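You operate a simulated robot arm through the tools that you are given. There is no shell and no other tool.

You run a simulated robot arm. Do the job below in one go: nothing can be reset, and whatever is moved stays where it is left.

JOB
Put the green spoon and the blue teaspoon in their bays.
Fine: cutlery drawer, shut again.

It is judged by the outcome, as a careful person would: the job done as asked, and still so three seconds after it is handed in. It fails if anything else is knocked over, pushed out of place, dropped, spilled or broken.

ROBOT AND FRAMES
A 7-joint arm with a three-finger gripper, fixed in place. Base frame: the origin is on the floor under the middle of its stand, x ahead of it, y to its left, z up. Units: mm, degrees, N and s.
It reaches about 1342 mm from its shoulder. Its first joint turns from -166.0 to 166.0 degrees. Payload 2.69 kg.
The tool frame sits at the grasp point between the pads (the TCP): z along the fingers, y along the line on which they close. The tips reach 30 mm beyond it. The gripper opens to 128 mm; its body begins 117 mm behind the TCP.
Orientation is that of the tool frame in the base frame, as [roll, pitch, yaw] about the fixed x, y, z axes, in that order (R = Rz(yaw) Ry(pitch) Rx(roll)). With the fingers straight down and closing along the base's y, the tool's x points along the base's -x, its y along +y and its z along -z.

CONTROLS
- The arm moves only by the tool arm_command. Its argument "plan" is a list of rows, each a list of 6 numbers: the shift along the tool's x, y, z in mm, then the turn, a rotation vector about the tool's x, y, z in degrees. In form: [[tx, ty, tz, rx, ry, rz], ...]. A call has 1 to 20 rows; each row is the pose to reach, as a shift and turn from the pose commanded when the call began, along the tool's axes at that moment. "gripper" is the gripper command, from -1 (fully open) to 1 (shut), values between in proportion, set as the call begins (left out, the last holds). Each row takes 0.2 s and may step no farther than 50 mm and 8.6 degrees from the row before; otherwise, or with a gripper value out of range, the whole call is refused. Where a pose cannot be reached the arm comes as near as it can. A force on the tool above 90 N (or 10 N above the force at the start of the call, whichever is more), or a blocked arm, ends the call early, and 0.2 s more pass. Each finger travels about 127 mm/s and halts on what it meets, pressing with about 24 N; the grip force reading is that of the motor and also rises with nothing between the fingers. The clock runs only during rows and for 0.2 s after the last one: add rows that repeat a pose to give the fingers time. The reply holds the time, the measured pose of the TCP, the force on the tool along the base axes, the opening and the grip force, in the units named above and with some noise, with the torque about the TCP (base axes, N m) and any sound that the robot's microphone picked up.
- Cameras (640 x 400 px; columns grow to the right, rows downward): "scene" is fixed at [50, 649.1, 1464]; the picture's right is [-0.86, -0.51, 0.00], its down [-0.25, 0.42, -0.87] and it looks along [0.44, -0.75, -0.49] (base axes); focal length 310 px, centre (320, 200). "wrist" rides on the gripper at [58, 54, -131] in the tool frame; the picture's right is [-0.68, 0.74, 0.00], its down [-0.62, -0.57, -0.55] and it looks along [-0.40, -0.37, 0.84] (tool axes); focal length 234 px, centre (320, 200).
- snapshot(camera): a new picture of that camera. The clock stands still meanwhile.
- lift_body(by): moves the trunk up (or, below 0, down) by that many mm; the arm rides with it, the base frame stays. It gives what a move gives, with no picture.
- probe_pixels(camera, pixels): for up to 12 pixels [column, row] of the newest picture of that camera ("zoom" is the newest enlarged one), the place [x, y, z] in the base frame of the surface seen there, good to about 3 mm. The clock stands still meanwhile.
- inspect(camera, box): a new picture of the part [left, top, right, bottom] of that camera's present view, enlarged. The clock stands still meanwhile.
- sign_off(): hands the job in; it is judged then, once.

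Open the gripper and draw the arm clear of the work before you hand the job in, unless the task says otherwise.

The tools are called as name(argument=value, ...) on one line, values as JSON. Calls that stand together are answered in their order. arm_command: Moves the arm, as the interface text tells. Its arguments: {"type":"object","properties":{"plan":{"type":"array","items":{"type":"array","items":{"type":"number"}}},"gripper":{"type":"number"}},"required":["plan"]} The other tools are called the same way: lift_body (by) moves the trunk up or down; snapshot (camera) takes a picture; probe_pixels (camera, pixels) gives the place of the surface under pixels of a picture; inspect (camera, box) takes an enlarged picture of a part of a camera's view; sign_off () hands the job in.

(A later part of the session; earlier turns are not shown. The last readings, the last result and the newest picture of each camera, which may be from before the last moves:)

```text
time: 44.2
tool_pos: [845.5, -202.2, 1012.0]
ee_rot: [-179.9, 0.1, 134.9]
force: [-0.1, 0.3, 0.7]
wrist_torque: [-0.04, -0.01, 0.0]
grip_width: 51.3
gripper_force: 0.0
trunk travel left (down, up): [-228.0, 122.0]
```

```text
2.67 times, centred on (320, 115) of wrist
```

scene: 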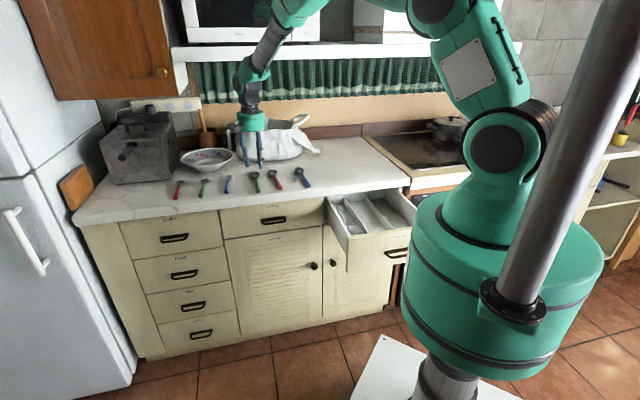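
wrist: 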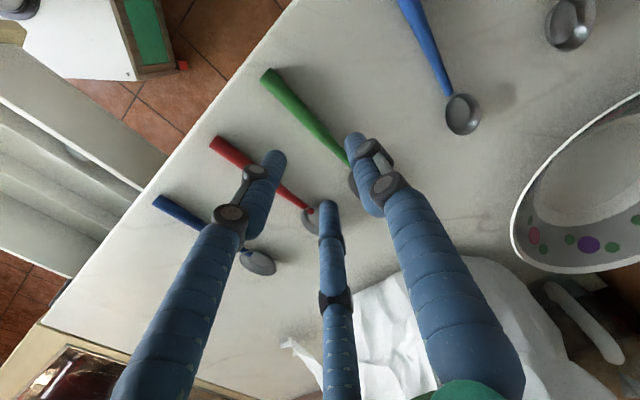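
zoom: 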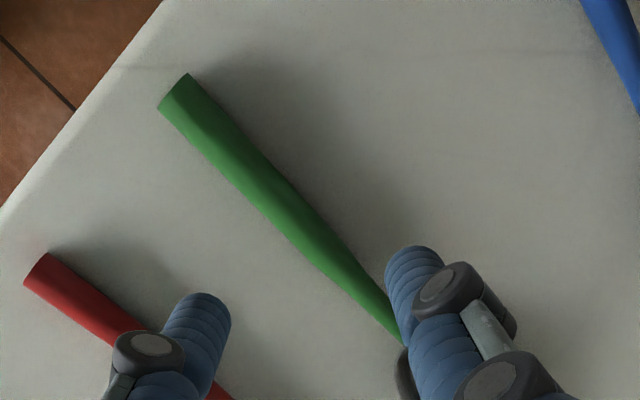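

The handle lies along n at u≈459.5 with its top at z≈916, and the neighbours are more than 65 mm away. I'll centre on it near n≈-731, open to about 62 mm and go down to z≈936.

arm_command(plan=[[10, 4.6, 0, 0, 0, 0], [10, 4.6, 25, 0, 0, 0], [10, 4.6, 50, 0, 0, 0], [10, 4.6, 66, 0, 0, 0], [10, 4.6, 76, 0, 0, 0], [10, 4.6, 76, 0, 0, 0]], gripper=0.03)

snapshot(camera="wrist")

inspect(camera="scene", box=[220, 140, 300, 200])

```text
time: 45.6
tool_pos: [846.0, -192.5, 939.9]
ee_rot: [-179.9, 0.1, 134.9]
force: [0.5, -0.2, 0.7]
wrist_torque: [0.02, 0.01, 0.01]
grip_width: 62.2
gripper_force: 0.0
trunk travel left (down, up): [-228.0, 122.0]
```

```text
taken
```

wrist: 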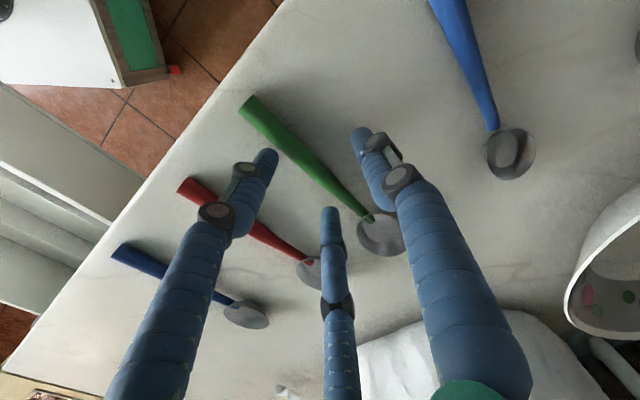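

```text
6.67 times, centred on (260, 170) of scene
```

zoom: 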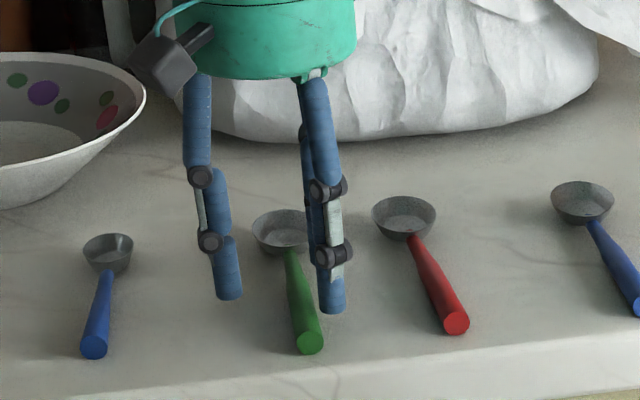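

The handle lies between the fingers (tips at wrist (268,155), (330,212) and (360,133)). I'll lower 6 mm more and check for contact.

arm_command(plan=[[0, -2, 3, 0, 0, 0], [0, -2, 6, 0, 0, 0], [0, -2, 6, 0, 0, 0]])

snapshot(camera="wrist")

probe_pixels(camera="wrist", pixels=[[270, 152], [329, 209], [358, 130], [250, 102], [300, 150], [345, 195]])

```text
time: 46.4
tool_pos: [843.0, -193.5, 933.5]
ee_rot: [179.9, 0.0, 134.9]
force: [0.4, 0.0, 0.5]
wrist_torque: [0.02, -0.02, 0.01]
grip_width: 61.8
gripper_force: 0.1
trunk travel left (down, up): [-228.0, 122.0]
```

```text
taken
```

wrist: 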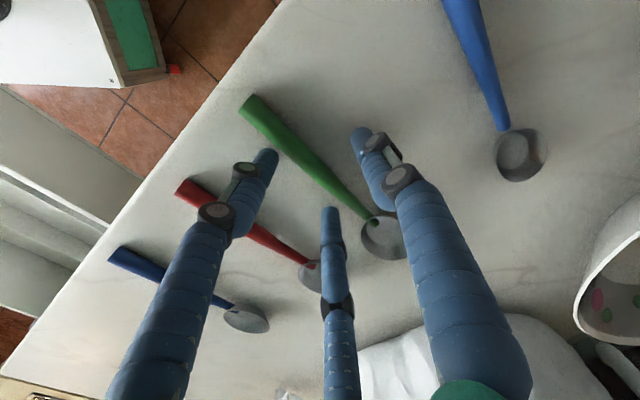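

```text
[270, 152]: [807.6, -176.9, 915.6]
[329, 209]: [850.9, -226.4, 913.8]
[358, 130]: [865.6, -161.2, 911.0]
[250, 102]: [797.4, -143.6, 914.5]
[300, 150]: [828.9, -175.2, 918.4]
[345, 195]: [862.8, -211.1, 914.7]
```

The tips are at the handle's level (z≈905–915) with no contact force, and the handle is centred. I'll close the fingers on it.

arm_command(plan=[[0, 0, 0, 0, 0, 0], [0, 0, 0, 0, 0, 0], [0, 0, 0, 0, 0, 0], [0, 0, 0, 0, 0, 0]], gripper=1)

snapshot(camera="wrist")

inspect(camera="scene", box=[220, 140, 300, 200])

```text
time: 47.4
tool_pos: [842.6, -194.8, 933.8]
ee_rot: [-180.0, 0.2, 135.0]
force: [0.0, 0.3, -0.3]
wrist_torque: [0.0, 0.02, 0.0]
grip_width: 23.4
gripper_force: 23.8
trunk travel left (down, up): [-228.0, 122.0]
```

```text
taken
```

wrist: 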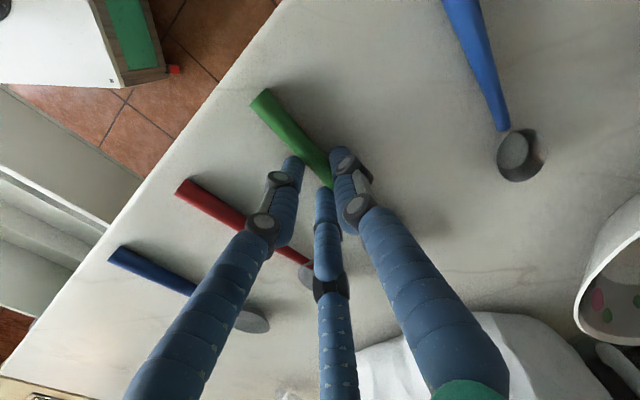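

```text
6.67 times, centred on (260, 170) of scene
```

zoom: 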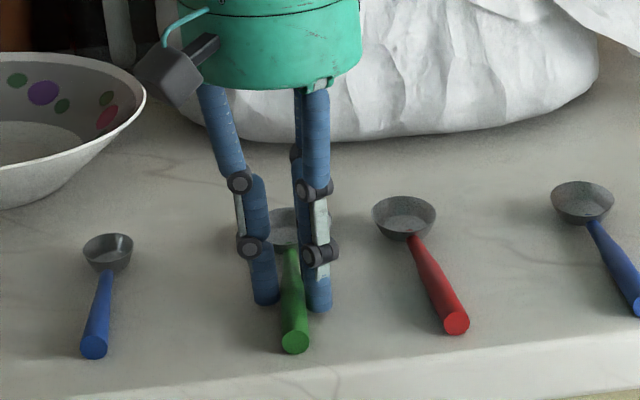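

The grip stopped at 23 mm with the green handle between the fingers. I'll lift it 40 mm and check that the spoon comes along.

arm_command(plan=[[0, 0, -10, 0, 0, 0], [0, 0, -25, 0, 0, 0], [0, 0, -40, 0, 0, 0], [0, 0, -40, 0, 0, 0]])

snapshot(camera="wrist")

inspect(camera="scene", box=[220, 130, 300, 190])

```text
time: 48.4
tool_pos: [842.2, -194.5, 975.5]
ee_rot: [180.0, 0.1, 135.0]
force: [-1.0, -0.5, -1.0]
wrist_torque: [0.0, -0.01, 0.0]
grip_width: 23.4
gripper_force: 23.9
trunk travel left (down, up): [-228.0, 122.0]
```

```text
taken
```

wrist: 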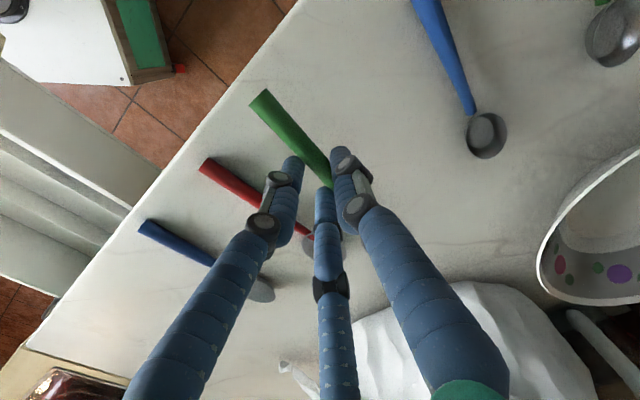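

```text
6.67 times, centred on (260, 160) of scene
```

zoom: 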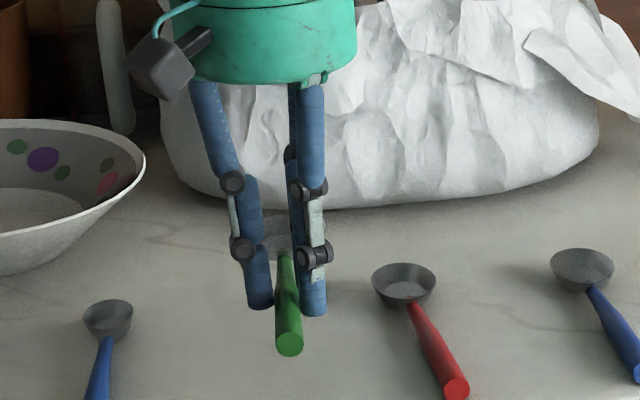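

The green spoon is up with the hand. I'll probe its handle and bowl to learn its tilt and offset in the grip.

probe_pixels(camera="wrist", pixels=[[262, 99], [280, 122], [297, 140], [312, 157], [322, 175], [305, 240], [340, 240]])

probe_pixels(camera="zoom", pixels=[[290, 343], [287, 300], [283, 270], [278, 240], [270, 225], [278, 215]])

```text
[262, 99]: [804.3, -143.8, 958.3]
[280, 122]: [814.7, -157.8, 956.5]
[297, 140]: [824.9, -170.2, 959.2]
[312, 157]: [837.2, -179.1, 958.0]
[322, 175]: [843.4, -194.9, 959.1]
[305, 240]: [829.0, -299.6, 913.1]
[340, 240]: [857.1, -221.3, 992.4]
```

```text
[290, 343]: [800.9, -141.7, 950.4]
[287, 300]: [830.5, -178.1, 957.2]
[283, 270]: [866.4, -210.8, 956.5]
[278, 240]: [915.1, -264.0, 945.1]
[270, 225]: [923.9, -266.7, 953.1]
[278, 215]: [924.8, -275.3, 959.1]
```

The spoon hangs level: handle end 67 mm ahead of the TCP, bowl about 117 mm behind, underside ≈33 mm below the TCP. I'll carry it at z≈990 over to the drawer (u≈8, n≈-560).

arm_command(plan=[[5, -12, -10, 0, 0, 0], [17, -45, -16, 0, 0, 0], [31, -82, -16, 0, 0, 0], [46, -120, -16, 0, 0, 0], [60, -157, -16, 0, 0, 0], [75, -195, -16, 0, 0, 0], [89, -232, -16, 0, 0, 0], [104, -270, -16, 0, 0, 0], [118, -307, -16, 0, 0, 0], [133, -345, -16, 0, 0, 0], [147, -383, -16, 0, 0, 0], [160, -418, -16, 0, 0, 0], [173, -450, -14, 0, 0, 0], [173, -450, -14, 0, 0, 0]])

snapshot(camera="wrist")

snapshot(camera="scene")

```text
time: 51.4
tool_pos: [401.6, -389.2, 985.3]
ee_rot: [-179.9, 0.0, 134.9]
force: [0.2, 0.1, -0.6]
wrist_torque: [0.0, 0.0, 0.03]
grip_width: 23.6
gripper_force: 23.8
trunk travel left (down, up): [-228.0, 122.0]
```

```text
taken
```

wrist: 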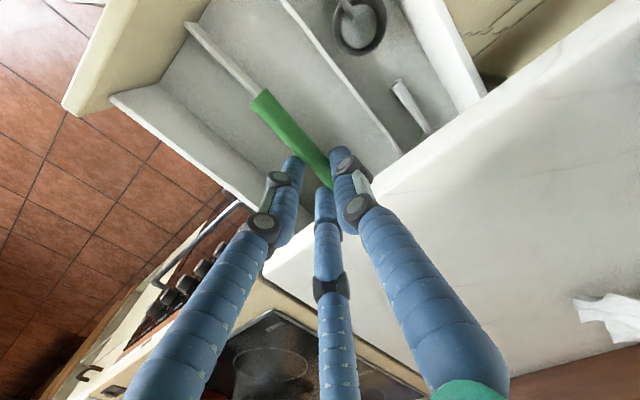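

```text
taken
```

scene: 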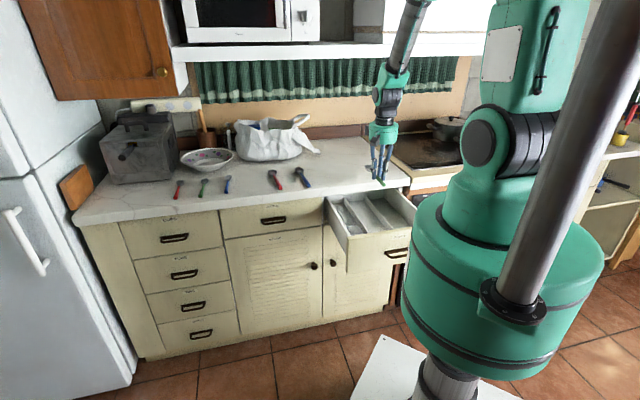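

The spoon is held above the drawer. I'll probe the panel, dividers and walls once more for the exact drawer position before lowering.

probe_pixels(camera="wrist", pixels=[[190, 28], [215, 55], [240, 80], [300, 25], [350, 85], [380, 130], [150, 60], [110, 60], [120, 105], [230, 60], [430, 130], [260, 105]])

inspect(camera="wrist", box=[80, 0, 480, 220])

```text
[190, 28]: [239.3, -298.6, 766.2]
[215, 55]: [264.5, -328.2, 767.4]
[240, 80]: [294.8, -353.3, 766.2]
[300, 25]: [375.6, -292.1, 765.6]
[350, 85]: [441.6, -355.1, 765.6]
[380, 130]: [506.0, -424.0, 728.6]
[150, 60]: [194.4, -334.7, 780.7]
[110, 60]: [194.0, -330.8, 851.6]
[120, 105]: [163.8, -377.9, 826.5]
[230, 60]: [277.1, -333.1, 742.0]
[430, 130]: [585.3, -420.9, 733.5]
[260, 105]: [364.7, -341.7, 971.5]
```

```text
1.60 times, centred on (280, 110) of wrist
```

zoom: 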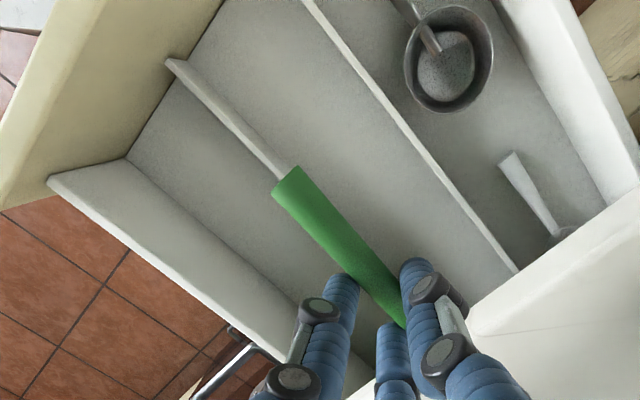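

The panel's inner face is at n≈-380, the dividers at u≈61 and u≈-41, and the counter edge at n≈-648. I'll move the bowl clear of the counter edge and lower to z≈800, keeping the spoon over the middle bay.

arm_command(plan=[[22, 1, 17, 0, 0, 0], [44, 2, 35, 0, 0, 0], [48, 2, 60, 0, 0, 0], [55, 2, 90, 0, 0, 0], [64, 2, 125, 0, 0, 0], [69, 2, 155, 0, 0, 0], [69, 2, 185, 0, 0, 0], [69, 2, 185, 0, 0, 0]])

snapshot(camera="wrist")

inspect(camera="scene", box=[318, 170, 428, 239])

```text
time: 53.2
tool_pos: [353.2, -338.3, 801.8]
ee_rot: [180.0, 0.1, 134.9]
force: [0.2, 0.2, -1.2]
wrist_torque: [0.0, 0.02, 0.04]
grip_width: 23.7
gripper_force: 24.6
trunk travel left (down, up): [-228.0, 122.0]
```

```text
taken
```

wrist: 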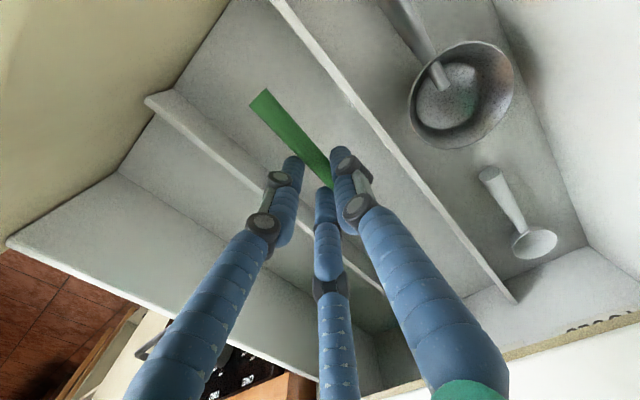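

```text
5.80 times, centred on (373, 204) of scene
```

zoom: 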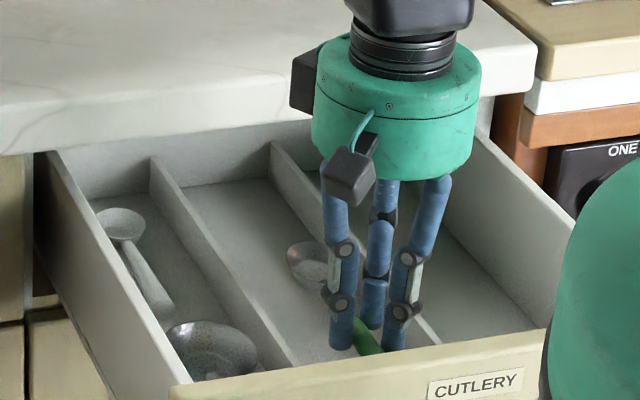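

In the wrist view something like lettering appears near (605,325), on the drawer's back wall. I'll enlarge that before placing anything.

inspect(camera="wrist", box=[480, 260, 640, 360])

inspect(camera="wrist", box=[340, 260, 540, 400])

probe_pixels(camera="wrist", pixels=[[590, 328], [615, 322], [600, 300], [560, 320], [540, 300], [620, 335], [520, 345], [610, 350], [520, 320], [400, 340], [390, 375], [370, 310]])

```text
4.00 times, centred on (560, 310) of wrist
```

zoom: 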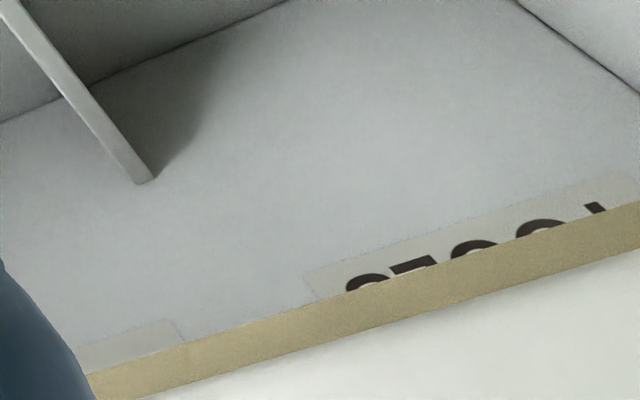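

```text
2.86 times, centred on (440, 330) of wrist
```

zoom: 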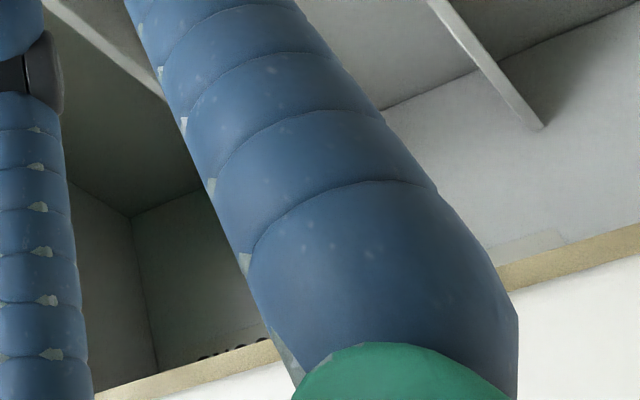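

```text
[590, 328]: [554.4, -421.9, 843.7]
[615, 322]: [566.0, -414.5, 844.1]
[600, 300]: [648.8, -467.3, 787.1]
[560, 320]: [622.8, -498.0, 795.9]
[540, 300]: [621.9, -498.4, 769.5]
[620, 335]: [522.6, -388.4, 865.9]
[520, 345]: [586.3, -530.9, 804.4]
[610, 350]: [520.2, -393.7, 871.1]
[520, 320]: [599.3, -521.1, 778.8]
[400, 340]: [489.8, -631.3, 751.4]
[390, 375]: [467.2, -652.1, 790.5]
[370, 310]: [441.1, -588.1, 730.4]
```

These are labels on the back wall behind the bays; the left one's letters look like an upside-down "TOOLS", so each bay is labelled. I'll lower 28 mm (the spoon stays clear of the floor) so the camera can see further under the counter rail.

arm_command(plan=[[0, 0, 10, 0, 0, 0], [0, 0, 20, 0, 0, 0], [0, 0, 28, 0, 0, 0], [0, 0, 28, 0, 0, 0]])

snapshot(camera="wrist")

inspect(camera="wrist", box=[480, 260, 640, 360])

inspect(camera="wrist", box=[330, 300, 490, 400])

```text
time: 54.2
tool_pos: [355.9, -339.0, 774.3]
ee_rot: [179.9, 0.1, 134.9]
force: [0.3, 0.0, -0.4]
wrist_torque: [0.0, -0.02, 0.01]
grip_width: 23.5
gripper_force: 23.8
trunk travel left (down, up): [-228.0, 122.0]
```

```text
taken
```

wrist: 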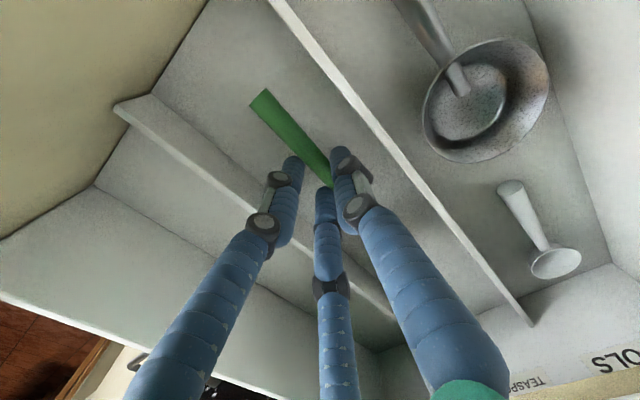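

```text
4.00 times, centred on (560, 310) of wrist
```

zoom: 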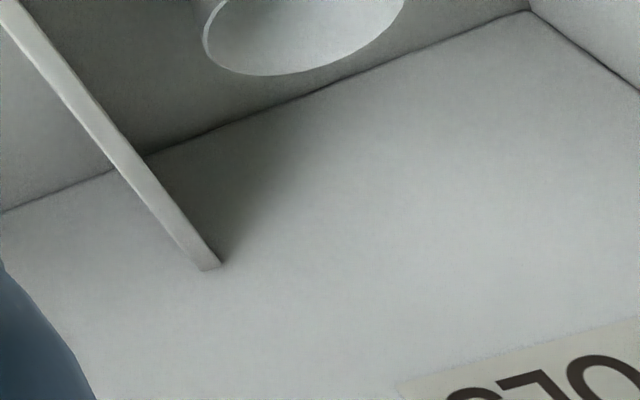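

```text
4.00 times, centred on (410, 350) of wrist
```

zoom: 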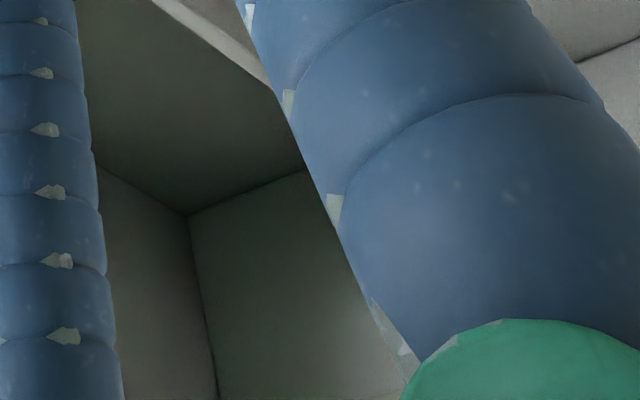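

The wrist picture now shows "TEASP…" at (530,382) on the back wall of the middle bay and "…OLS" at (612,358) on the left. I'll enlarge these to confirm.

inspect(camera="wrist", box=[480, 330, 640, 400])

probe_pixels(camera="wrist", pixels=[[530, 383], [545, 380], [515, 388], [600, 358], [625, 350], [562, 378], [400, 390], [390, 380]])

```text
4.00 times, centred on (560, 365) of wrist
```

zoom: 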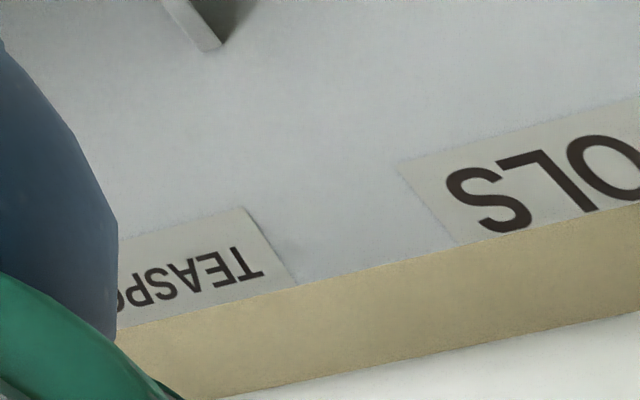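

```text
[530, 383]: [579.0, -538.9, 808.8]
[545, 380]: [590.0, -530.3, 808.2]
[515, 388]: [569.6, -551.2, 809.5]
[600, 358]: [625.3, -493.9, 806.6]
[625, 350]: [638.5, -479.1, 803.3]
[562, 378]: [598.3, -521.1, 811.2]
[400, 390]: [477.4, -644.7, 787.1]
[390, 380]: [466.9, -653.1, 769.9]
```

The middle bay is labelled TEASPOONS and the left TOOLS, so the right bay should be SPOONS. I'll raise the spoon over the divider, move right by 112 mm, and read the right bay's label before lowering.

arm_command(plan=[[0, 0, -20, 0, 0, 0], [0, 0, -40, 0, 0, 0], [0, 0, -60, 0, 0, 0], [0, -37, -60, 0, 0, 0], [0, -75, -60, 0, 0, 0], [0, -112, -60, 0, 0, 0], [0, -112, -60, 0, 0, 0]])

arm_command(plan=[[0, 0, 15, 0, 0, 0], [0, 0, 30, 0, 0, 0], [0, 0, 30, 0, 0, 0]])

snapshot(camera="wrist")

inspect(camera="scene", box=[318, 170, 428, 239])

```text
time: 55.8
tool_pos: [274.0, -418.7, 835.1]
ee_rot: [-180.0, 0.1, 134.8]
force: [0.7, -0.8, -0.4]
wrist_torque: [0.03, 0.0, 0.01]
grip_width: 23.9
gripper_force: 24.1
trunk travel left (down, up): [-228.0, 122.0]
```

```text
time: 56.6
tool_pos: [273.3, -419.7, 803.1]
ee_rot: [-180.0, 0.1, 134.9]
force: [0.2, 0.1, -0.9]
wrist_torque: [-0.01, 0.01, -0.01]
grip_width: 23.9
gripper_force: 24.0
trunk travel left (down, up): [-228.0, 122.0]
```

```text
taken
```

wrist: 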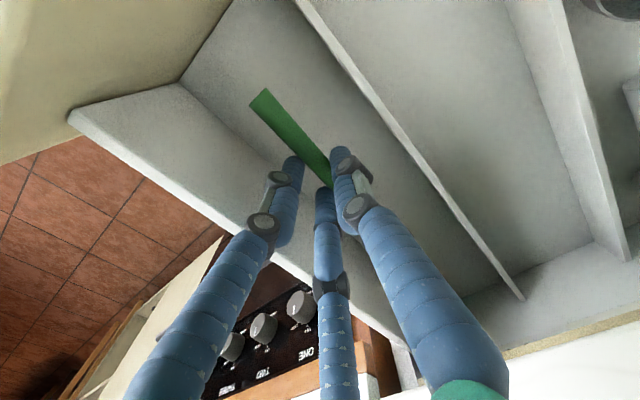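

```text
5.80 times, centred on (373, 204) of scene
```

zoom: 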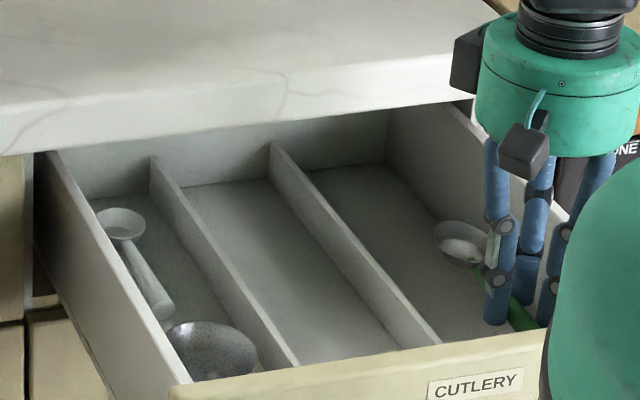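

The spoon is over the right bay (u≈-103). I'll lower it to about z=766, just above the floor, and read the right bay's label from there.

arm_command(plan=[[0, 0, 12, 0, 0, 0], [0, 0, 24, 0, 0, 0], [0, 0, 32, 0, 0, 0], [0, 0, 37, 0, 0, 0], [0, 0, 37, 0, 0, 0]])

snapshot(camera="wrist")

inspect(camera="wrist", box=[480, 330, 640, 400])

```text
time: 57.8
tool_pos: [275.0, -419.4, 766.4]
ee_rot: [-180.0, 0.1, 134.9]
force: [0.5, 0.3, 0.4]
wrist_torque: [-0.02, 0.02, -0.02]
grip_width: 23.9
gripper_force: 23.7
trunk travel left (down, up): [-228.0, 122.0]
```

```text
taken
```

wrist: 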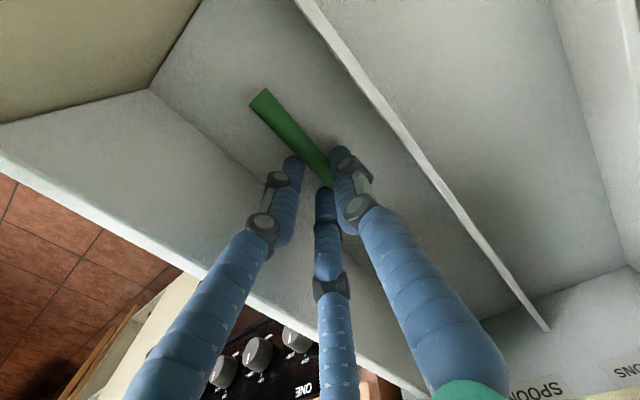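

```text
4.00 times, centred on (560, 365) of wrist
```

zoom: 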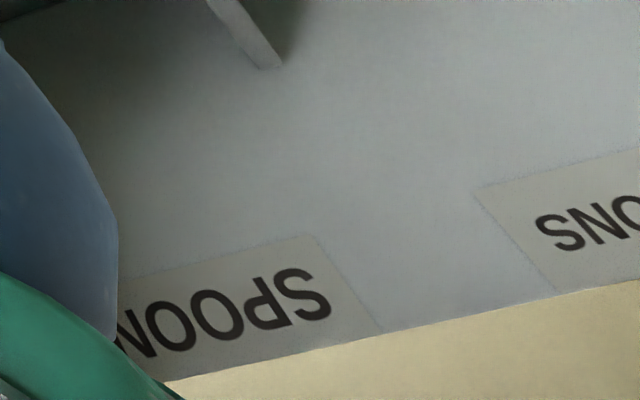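

The right bay reads SPOON(S), confirmed. I'll lower 2 mm more, open to about 45 mm to set the green spoon down, then rise straight up.

arm_command(plan=[[0, 0, 2, 0, 0, 0], [0, 0, 2, 0, 0, 0]])

arm_command(plan=[[0, 0, 0, 0, 0, 0], [0, 0, 0, 0, 0, 0], [0, 0, 0, 0, 0, 0], [0, 0, -15, 0, 0, 0], [0, 0, -40, 0, 0, 0], [0, 0, -80, 0, 0, 0], [0, 0, -120, 0, 0, 0], [0, 0, -120, 0, 0, 0]], gripper=0.3)

snapshot(camera="wrist")

inspect(camera="scene", box=[318, 170, 428, 239])

```text
time: 58.4
tool_pos: [274.6, -418.1, 764.8]
ee_rot: [-179.9, 0.1, 135.0]
force: [-0.3, 0.1, -1.2]
wrist_torque: [0.0, 0.02, 0.02]
grip_width: 23.5
gripper_force: 24.2
trunk travel left (down, up): [-228.0, 122.0]
```

```text
time: 60.2
tool_pos: [274.3, -419.0, 885.1]
ee_rot: [-180.0, 0.1, 134.9]
force: [0.0, 0.0, -0.4]
wrist_torque: [-0.02, 0.02, 0.0]
grip_width: 44.8
gripper_force: 0.0
trunk travel left (down, up): [-228.0, 122.0]
```

```text
taken
```

wrist: 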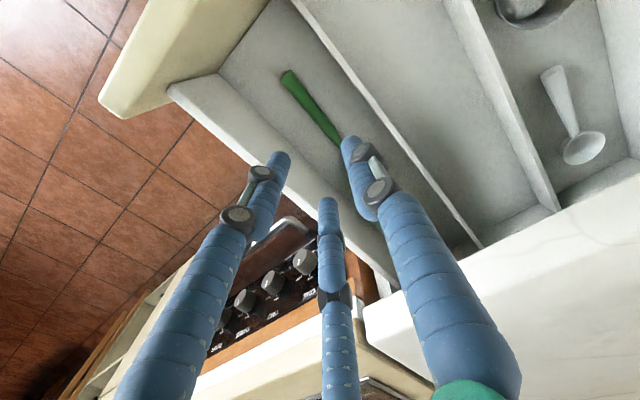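

```text
5.80 times, centred on (373, 204) of scene
```

zoom: 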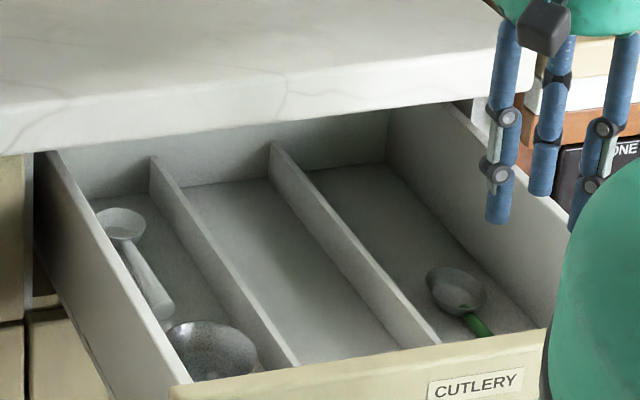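

The green spoon lies in the SPOONS bay. Next I travel over to the blue teaspoon at u≈573, n≈-745, staying at z≈1000.

arm_command(plan=[[-20, 10, -25, 0, 0, 0], [-45, 30, -50, 0, 0, 0], [-70, 60, -75, 0, 0, 0], [-85, 103, -95, 0, 0, 0], [-98, 149, -108, 0, 0, 0], [-110, 196, -115, 0, 0, 0], [-122, 243, -115, 0, 0, 0], [-135, 290, -115, 0, 0, 0], [-148, 337, -115, 0, 0, 0], [-161, 384, -115, 0, 0, 0], [-174, 431, -115, 0, 0, 0], [-187, 478, -115, 0, 0, 0], [-200, 525, -115, 0, 0, 0], [-215, 570, -115, 0, 0, 0], [-232, 610, -115, 0, 0, 0], [-248, 645, -115, 0, 0, 0], [-258, 673, -115, 0, 0, 0], [-258, 673, -115, 0, 0, 0]], gripper=0.03)

snapshot(camera="wrist")

snapshot(camera="scene")

```text
time: 64.0
tool_pos: [932.5, -126.0, 1003.8]
ee_rot: [180.0, 0.1, 134.9]
force: [-0.3, -0.3, -0.4]
wrist_torque: [0.01, 0.0, 0.01]
grip_width: 62.4
gripper_force: 0.2
trunk travel left (down, up): [-228.0, 122.0]
```

```text
taken
```

wrist: 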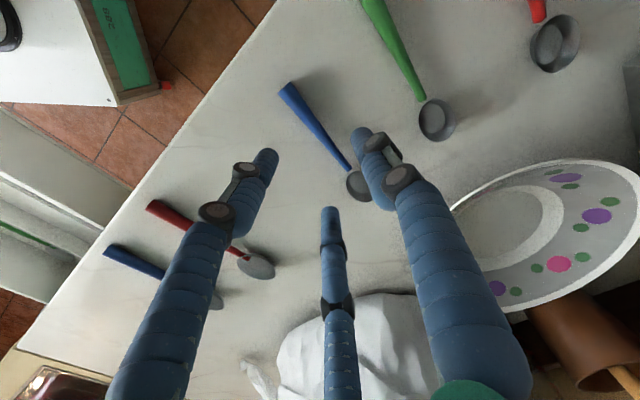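

```text
taken
```

scene: 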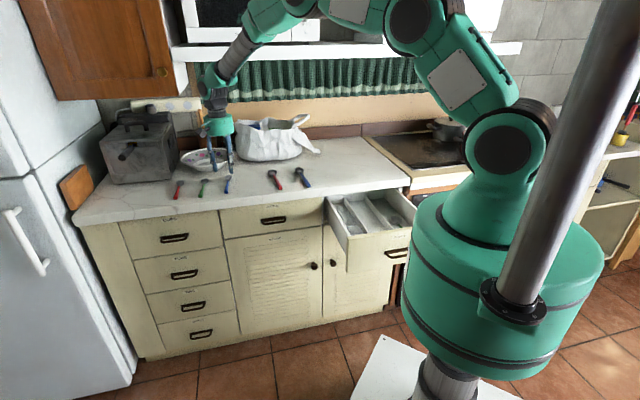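

I'm above the blue teaspoon (handle from wrist (288,92) to (345,165)). I'll probe along its handle.

probe_pixels(camera="wrist", pixels=[[287, 93], [297, 105], [307, 118], [318, 131], [328, 144], [338, 157], [348, 166], [360, 185], [500, 210], [455, 205], [400, 60], [420, 100]])

inspect(camera="wrist", box=[220, 60, 460, 210])

```text
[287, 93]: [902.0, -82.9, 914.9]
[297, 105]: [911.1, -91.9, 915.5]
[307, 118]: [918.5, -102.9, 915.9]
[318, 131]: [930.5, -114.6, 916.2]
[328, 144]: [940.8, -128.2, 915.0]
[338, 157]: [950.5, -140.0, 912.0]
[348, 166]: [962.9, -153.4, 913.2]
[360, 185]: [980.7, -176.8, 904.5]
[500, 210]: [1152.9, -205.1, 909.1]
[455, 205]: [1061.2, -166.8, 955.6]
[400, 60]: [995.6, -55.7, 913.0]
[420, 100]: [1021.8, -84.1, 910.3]
```

```text
2.67 times, centred on (340, 135) of wrist
```

zoom: 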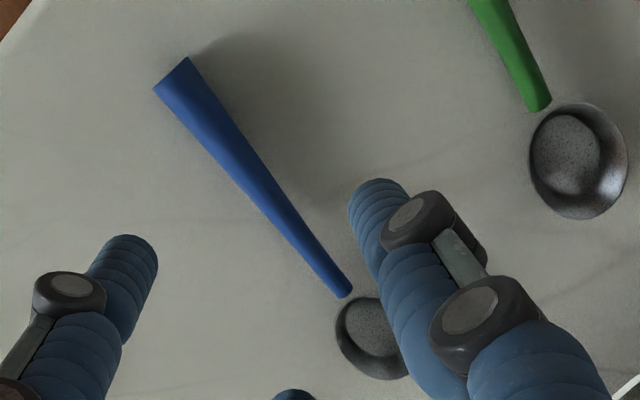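

The handle axis runs about 4.6° off n, at u≈575.7 for n≈-745. I'll align the hand to it and lower to about z=940.

arm_command(plan=[[3.5, 5.4, 0, 0, 0, 4.6], [3.5, 5.4, 22, 0, 0, 4.6], [3.5, 5.4, 45, 0, 0, 4.6], [3.5, 5.4, 64, 0, 0, 4.6], [3.5, 5.4, 64, 0, 0, 4.6]])

snapshot(camera="wrist")

inspect(camera="scene", box=[180, 140, 276, 200])

```text
time: 65.2
tool_pos: [935.1, -119.7, 935.8]
ee_rot: [179.9, 0.1, 130.3]
force: [-0.3, 0.0, 0.3]
wrist_torque: [0.01, -0.02, 0.04]
grip_width: 61.9
gripper_force: 0.1
trunk travel left (down, up): [-228.0, 122.0]
```

```text
taken
```

wrist: 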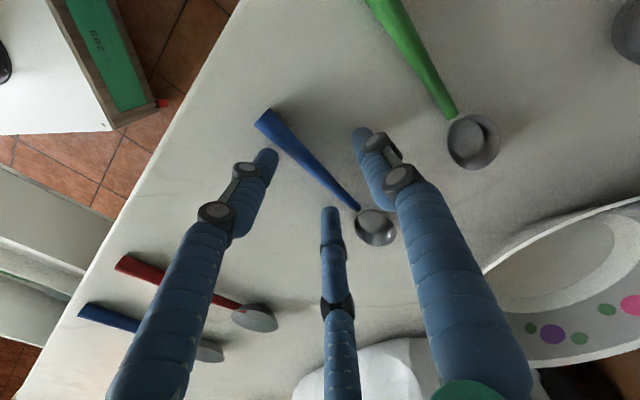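

```text
6.67 times, centred on (228, 170) of scene
```

zoom: 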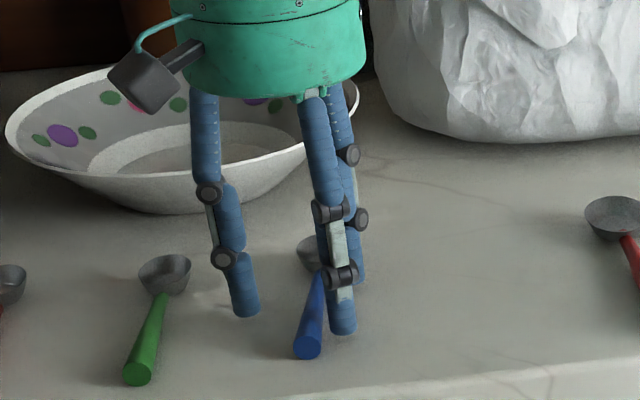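

The handle is centred between the fingers with no contact. I'll lower 2 mm more and close.

arm_command(plan=[[0, 0, 2, 0, 0, 0], [0, 0, 2, 0, 0, 0]])

arm_command(plan=[[0, 0, 0, 0, 0, 0], [0, 0, 0, 0, 0, 0], [0, 0, 0, 0, 0, 0], [0, 0, 0, 0, 0, 0]], gripper=1)

snapshot(camera="wrist")

inspect(camera="scene", box=[180, 140, 276, 200])

```text
time: 65.8
tool_pos: [935.0, -119.9, 933.5]
ee_rot: [-180.0, 0.2, 130.3]
force: [0.6, -0.4, -0.2]
wrist_torque: [-0.02, 0.02, 0.01]
grip_width: 62.2
gripper_force: 0.1
trunk travel left (down, up): [-228.0, 122.0]
```

```text
time: 66.8
tool_pos: [934.6, -120.7, 933.1]
ee_rot: [180.0, 0.0, 130.3]
force: [0.3, -0.7, 0.0]
wrist_torque: [-0.01, 0.02, 0.05]
grip_width: 24.4
gripper_force: 24.1
trunk travel left (down, up): [-228.0, 122.0]
```

```text
taken
```

wrist: 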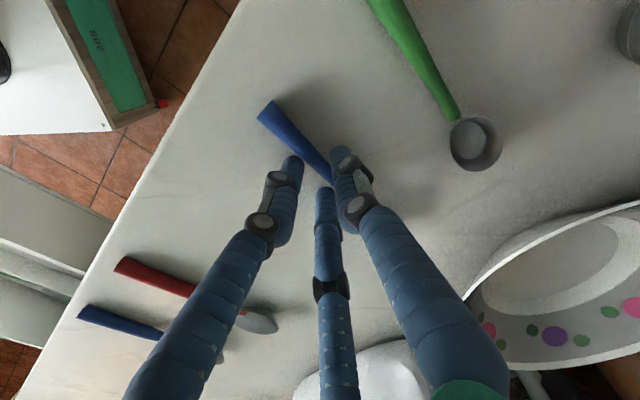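

```text
6.67 times, centred on (228, 170) of scene
```

zoom: 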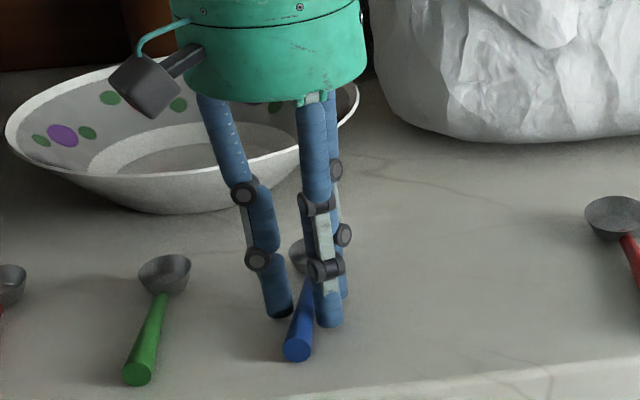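

The blue handle is gripped at 24 mm opening. I'll lift it 45 mm and rotate back 4.6°, then check the hold.

arm_command(plan=[[0, 0, -10, 0, 0, 0], [0, 0, -28, 0, 0, 0], [0, 0, -45, 0, 0, 0], [0, 0, -45, 0, 0, -4.6], [0, 0, -45, 0, 0, -4.6]])

snapshot(camera="wrist")

inspect(camera="scene", box=[180, 130, 276, 190])

```text
time: 68.0
tool_pos: [935.1, -118.7, 978.1]
ee_rot: [179.9, 0.2, 134.9]
force: [0.9, -0.4, -0.8]
wrist_torque: [0.03, -0.01, -0.02]
grip_width: 24.5
gripper_force: 24.1
trunk travel left (down, up): [-228.0, 122.0]
```

```text
taken
```

wrist: 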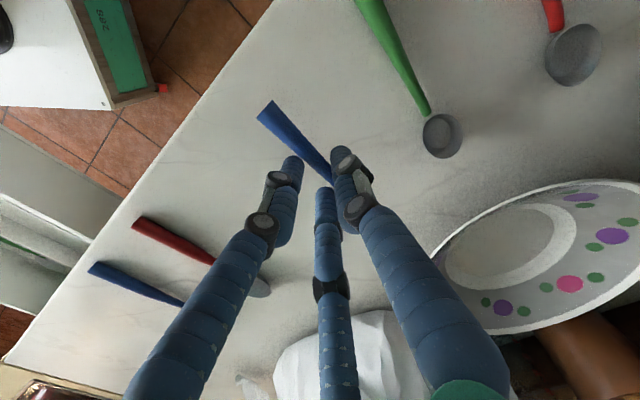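

```text
6.67 times, centred on (228, 160) of scene
```

zoom: 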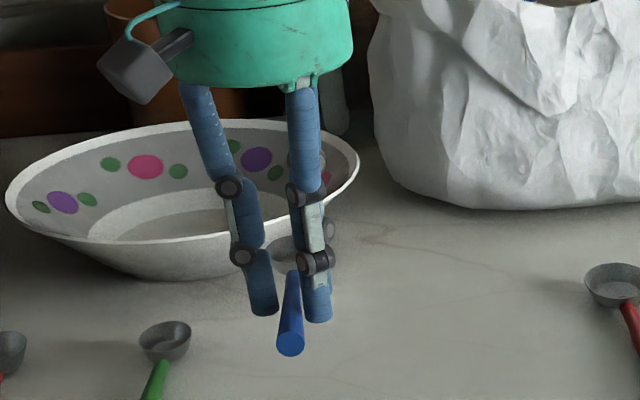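

The blue teaspoon is held level. I'll carry it at z≈995 back to the drawer, over the TEASPOONS (middle) bay.

arm_command(plan=[[5, -15, -10, 0, 0, 0], [15, -45, -16, 0, 0, 0], [29, -89, -16, 0, 0, 0], [43, -133, -16, 0, 0, 0], [57, -177, -16, 0, 0, 0], [72, -221, -16, 0, 0, 0], [86, -265, -16, 0, 0, 0], [100, -309, -16, 0, 0, 0], [115, -353, -16, 0, 0, 0], [129, -397, -16, 0, 0, 0], [143, -441, -16, 0, 0, 0], [157, -485, -16, 0, 0, 0], [171, -528, -14, 0, 0, 0], [185, -569, -10, 0, 0, 0], [185, -569, -10, 0, 0, 0]])

snapshot(camera="wrist")

snapshot(camera="scene")

```text
time: 71.2
tool_pos: [401.1, -391.2, 992.8]
ee_rot: [180.0, 0.1, 135.0]
force: [0.0, 0.9, -0.2]
wrist_torque: [-0.03, 0.01, -0.01]
grip_width: 24.1
gripper_force: 24.0
trunk travel left (down, up): [-228.0, 122.0]
```

```text
taken
```

wrist: 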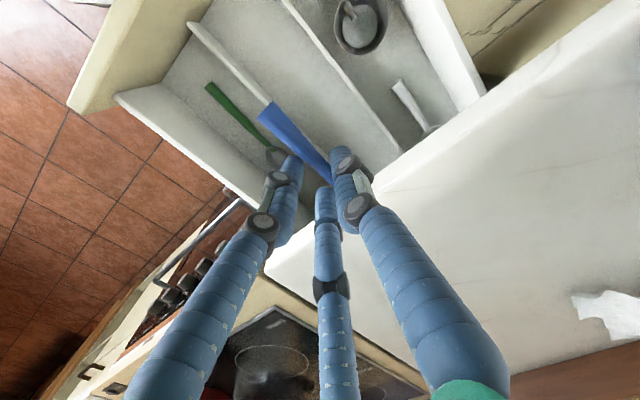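

```text
taken
```

scene: 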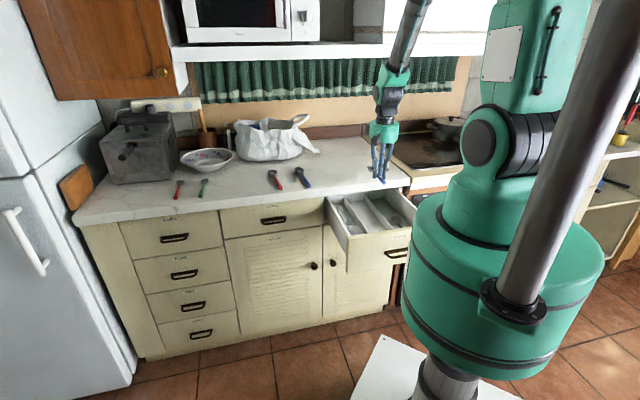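

Over the middle bay (u≈7) with the green spoon visible in the bay to its right. I'll lower the teaspoon along the same path to about z=773.

arm_command(plan=[[22, 1, 25, 0, 0, 0], [44, 2, 50, 0, 0, 0], [50, 2, 85, 0, 0, 0], [57, 2, 120, 0, 0, 0], [63, 2, 155, 0, 0, 0], [65, 2, 185, 0, 0, 0], [65, 2, 208, 0, 0, 0], [65, 2, 220, 0, 0, 0], [65, 2, 220, 0, 0, 0]])

snapshot(camera="wrist")

inspect(camera="scene", box=[318, 170, 428, 239])

```text
time: 73.2
tool_pos: [357.7, -342.5, 769.1]
ee_rot: [-180.0, 0.1, 134.9]
force: [0.8, 0.5, 0.1]
wrist_torque: [0.0, 0.0, -0.02]
grip_width: 24.8
gripper_force: 23.8
trunk travel left (down, up): [-228.0, 122.0]
```

```text
taken
```

wrist: 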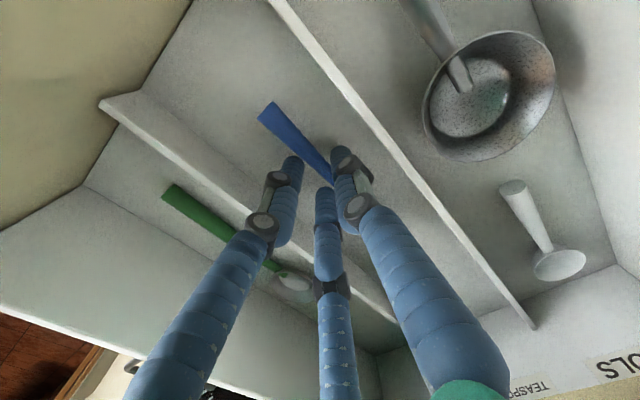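

```text
5.80 times, centred on (373, 204) of scene
```

zoom: 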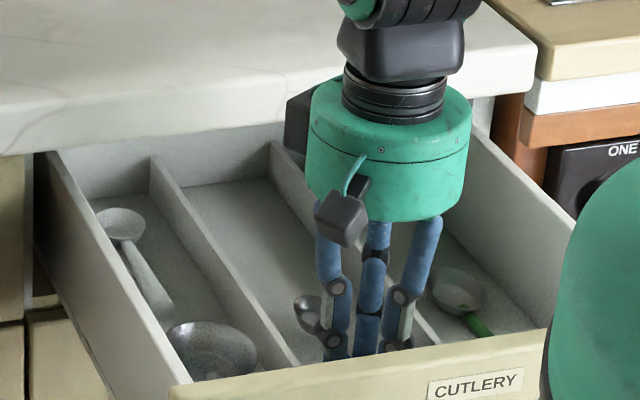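

The teaspoon is in the TEASPOONS bay, about 5 mm above its floor. I'll lower 4 mm, release, and rise straight up.

arm_command(plan=[[0, 0, 2, 0, 0, 0], [0, 0, 4, 0, 0, 0], [0, 0, 4, 0, 0, 0]])

arm_command(plan=[[0, 0, 0, 0, 0, 0], [0, 0, 0, 0, 0, 0], [0, 0, 0, 0, 0, 0], [0, 0, -15, 0, 0, 0], [0, 0, -40, 0, 0, 0], [0, 0, -80, 0, 0, 0], [0, 0, -120, 0, 0, 0], [0, 0, -120, 0, 0, 0]], gripper=0.3)

snapshot(camera="wrist")

inspect(camera="scene", box=[318, 170, 428, 239])

```text
time: 74.0
tool_pos: [357.8, -344.0, 765.4]
ee_rot: [179.9, 0.1, 134.9]
force: [-0.6, -0.3, -0.4]
wrist_torque: [0.02, -0.02, 0.02]
grip_width: 24.2
gripper_force: 23.8
trunk travel left (down, up): [-228.0, 122.0]
```

```text
time: 75.8
tool_pos: [356.6, -342.9, 884.9]
ee_rot: [179.9, 0.0, 134.9]
force: [-0.6, -0.4, -0.8]
wrist_torque: [0.01, 0.02, -0.04]
grip_width: 44.7
gripper_force: 0.0
trunk travel left (down, up): [-228.0, 122.0]
```

```text
taken
```

wrist: 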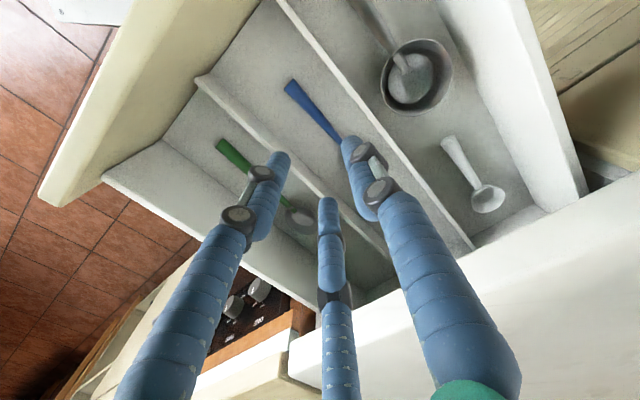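

```text
5.80 times, centred on (373, 204) of scene
```

zoom: 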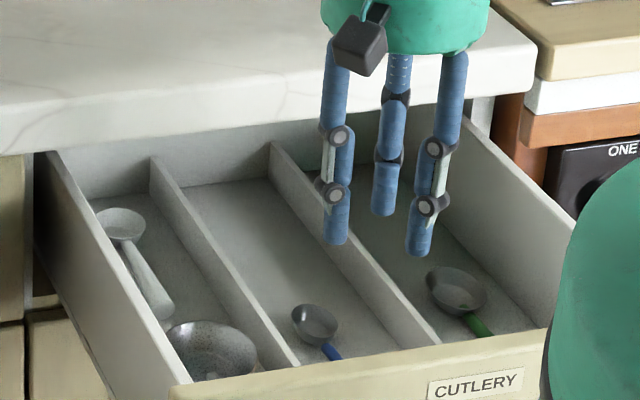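

Both pieces lie in their labelled bays: blue teaspoon in TEASPOONS, green spoon in SPOONS. To close the drawer I'll rise, turn the hand 90° and open it to about 80 mm so it can straddle the front panel.

arm_command(plan=[[-3, 0, -15, 0, 0, 8.2], [-7, 0, -30, 0, 0, 16.4], [-12, 0, -45, 0, 0, 24.6], [-17, 0, -58, 0, 0, 32.8], [-22, 0, -66, 0, 0, 41], [-27, 0, -68, 0, 0, 49.2], [-30, 0, -68, 0, 0, 57.4], [-30, 0, -68, 0, 0, 65.6], [-30, 0, -68, 0, 0, 73.8], [-30, 0, -68, 0, 0, 82], [-30, 0, -68, 0, 0, 90], [-30, 0, -68, 0, 0, 90]], gripper=-0.25)

snapshot(camera="wrist")

```text
time: 78.4
tool_pos: [377.6, -364.2, 952.2]
ee_rot: [179.9, -0.1, 44.9]
force: [0.1, -1.2, 0.9]
wrist_torque: [0.01, -0.01, -0.02]
grip_width: 80.0
gripper_force: 0.1
trunk travel left (down, up): [-228.0, 122.0]
```

```text
taken
```

wrist: 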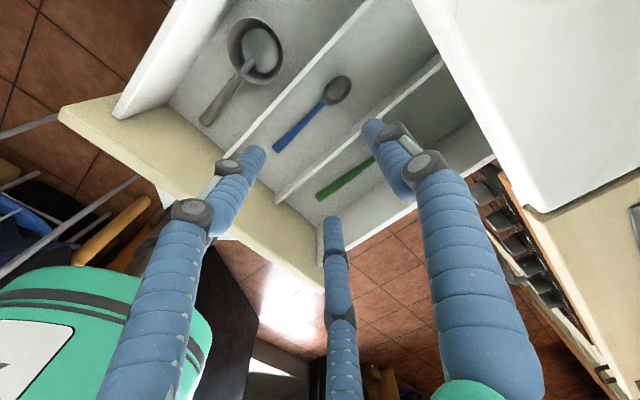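

All pieces are visible and in place. I'll lean the hand 25° and bring it above the panel's top edge (n≈-385, z≈932).

arm_command(plan=[[0, -28, 4, 5, 0, 0], [0, -56, 8, 10, 0, 0], [0, -84, 12, 15, 0, 0], [0, -112, 16, 20, 0, 0], [0, -140, 20, 25, 0, 0], [0, -140, 20, 25, 0, 0]])

snapshot(camera="wrist")

inspect(camera="scene", box=[328, 160, 438, 229])

```text
time: 79.8
tool_pos: [281.7, -263.6, 932.3]
ee_rot: [-155.0, 0.0, 45.0]
force: [1.0, -0.7, 1.2]
wrist_torque: [0.0, 0.03, 0.01]
grip_width: 79.9
gripper_force: 0.1
trunk travel left (down, up): [-228.0, 122.0]
```

```text
taken
```

wrist: 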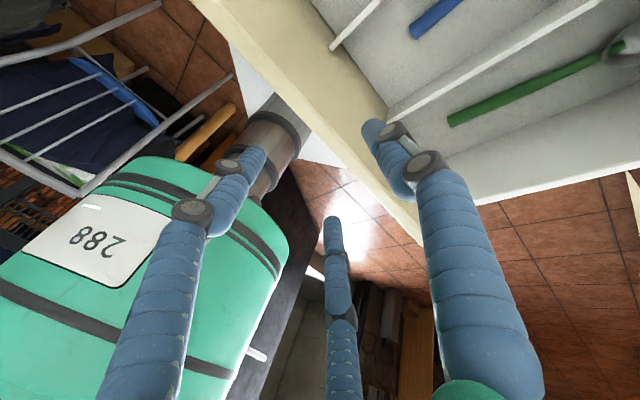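

```text
5.80 times, centred on (383, 194) of scene
```

zoom: 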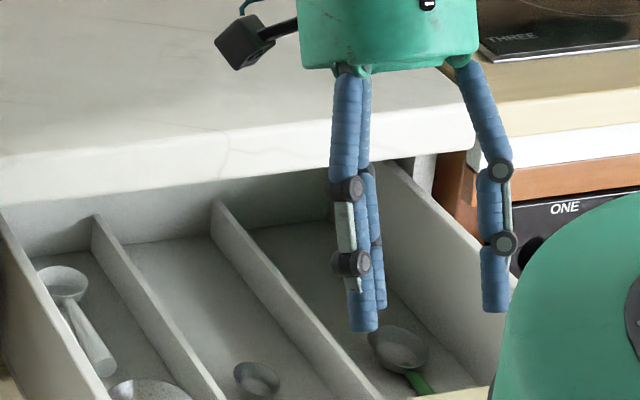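

I'm above the panel. I'll probe the panel's top edges and the fingertips to line up the straddle.

probe_pixels(camera="wrist", pixels=[[340, 75], [320, 90], [300, 60], [280, 75], [400, 225], [385, 215], [252, 158], [331, 222], [372, 128], [360, 190], [350, 130], [330, 110]])

```text
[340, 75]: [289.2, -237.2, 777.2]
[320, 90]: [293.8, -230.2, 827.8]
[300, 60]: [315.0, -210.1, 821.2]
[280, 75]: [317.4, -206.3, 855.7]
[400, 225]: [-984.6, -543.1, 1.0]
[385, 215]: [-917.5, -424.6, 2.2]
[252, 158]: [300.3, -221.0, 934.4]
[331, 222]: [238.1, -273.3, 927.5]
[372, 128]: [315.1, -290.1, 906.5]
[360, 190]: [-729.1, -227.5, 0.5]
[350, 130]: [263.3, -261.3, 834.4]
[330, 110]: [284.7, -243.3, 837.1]
```

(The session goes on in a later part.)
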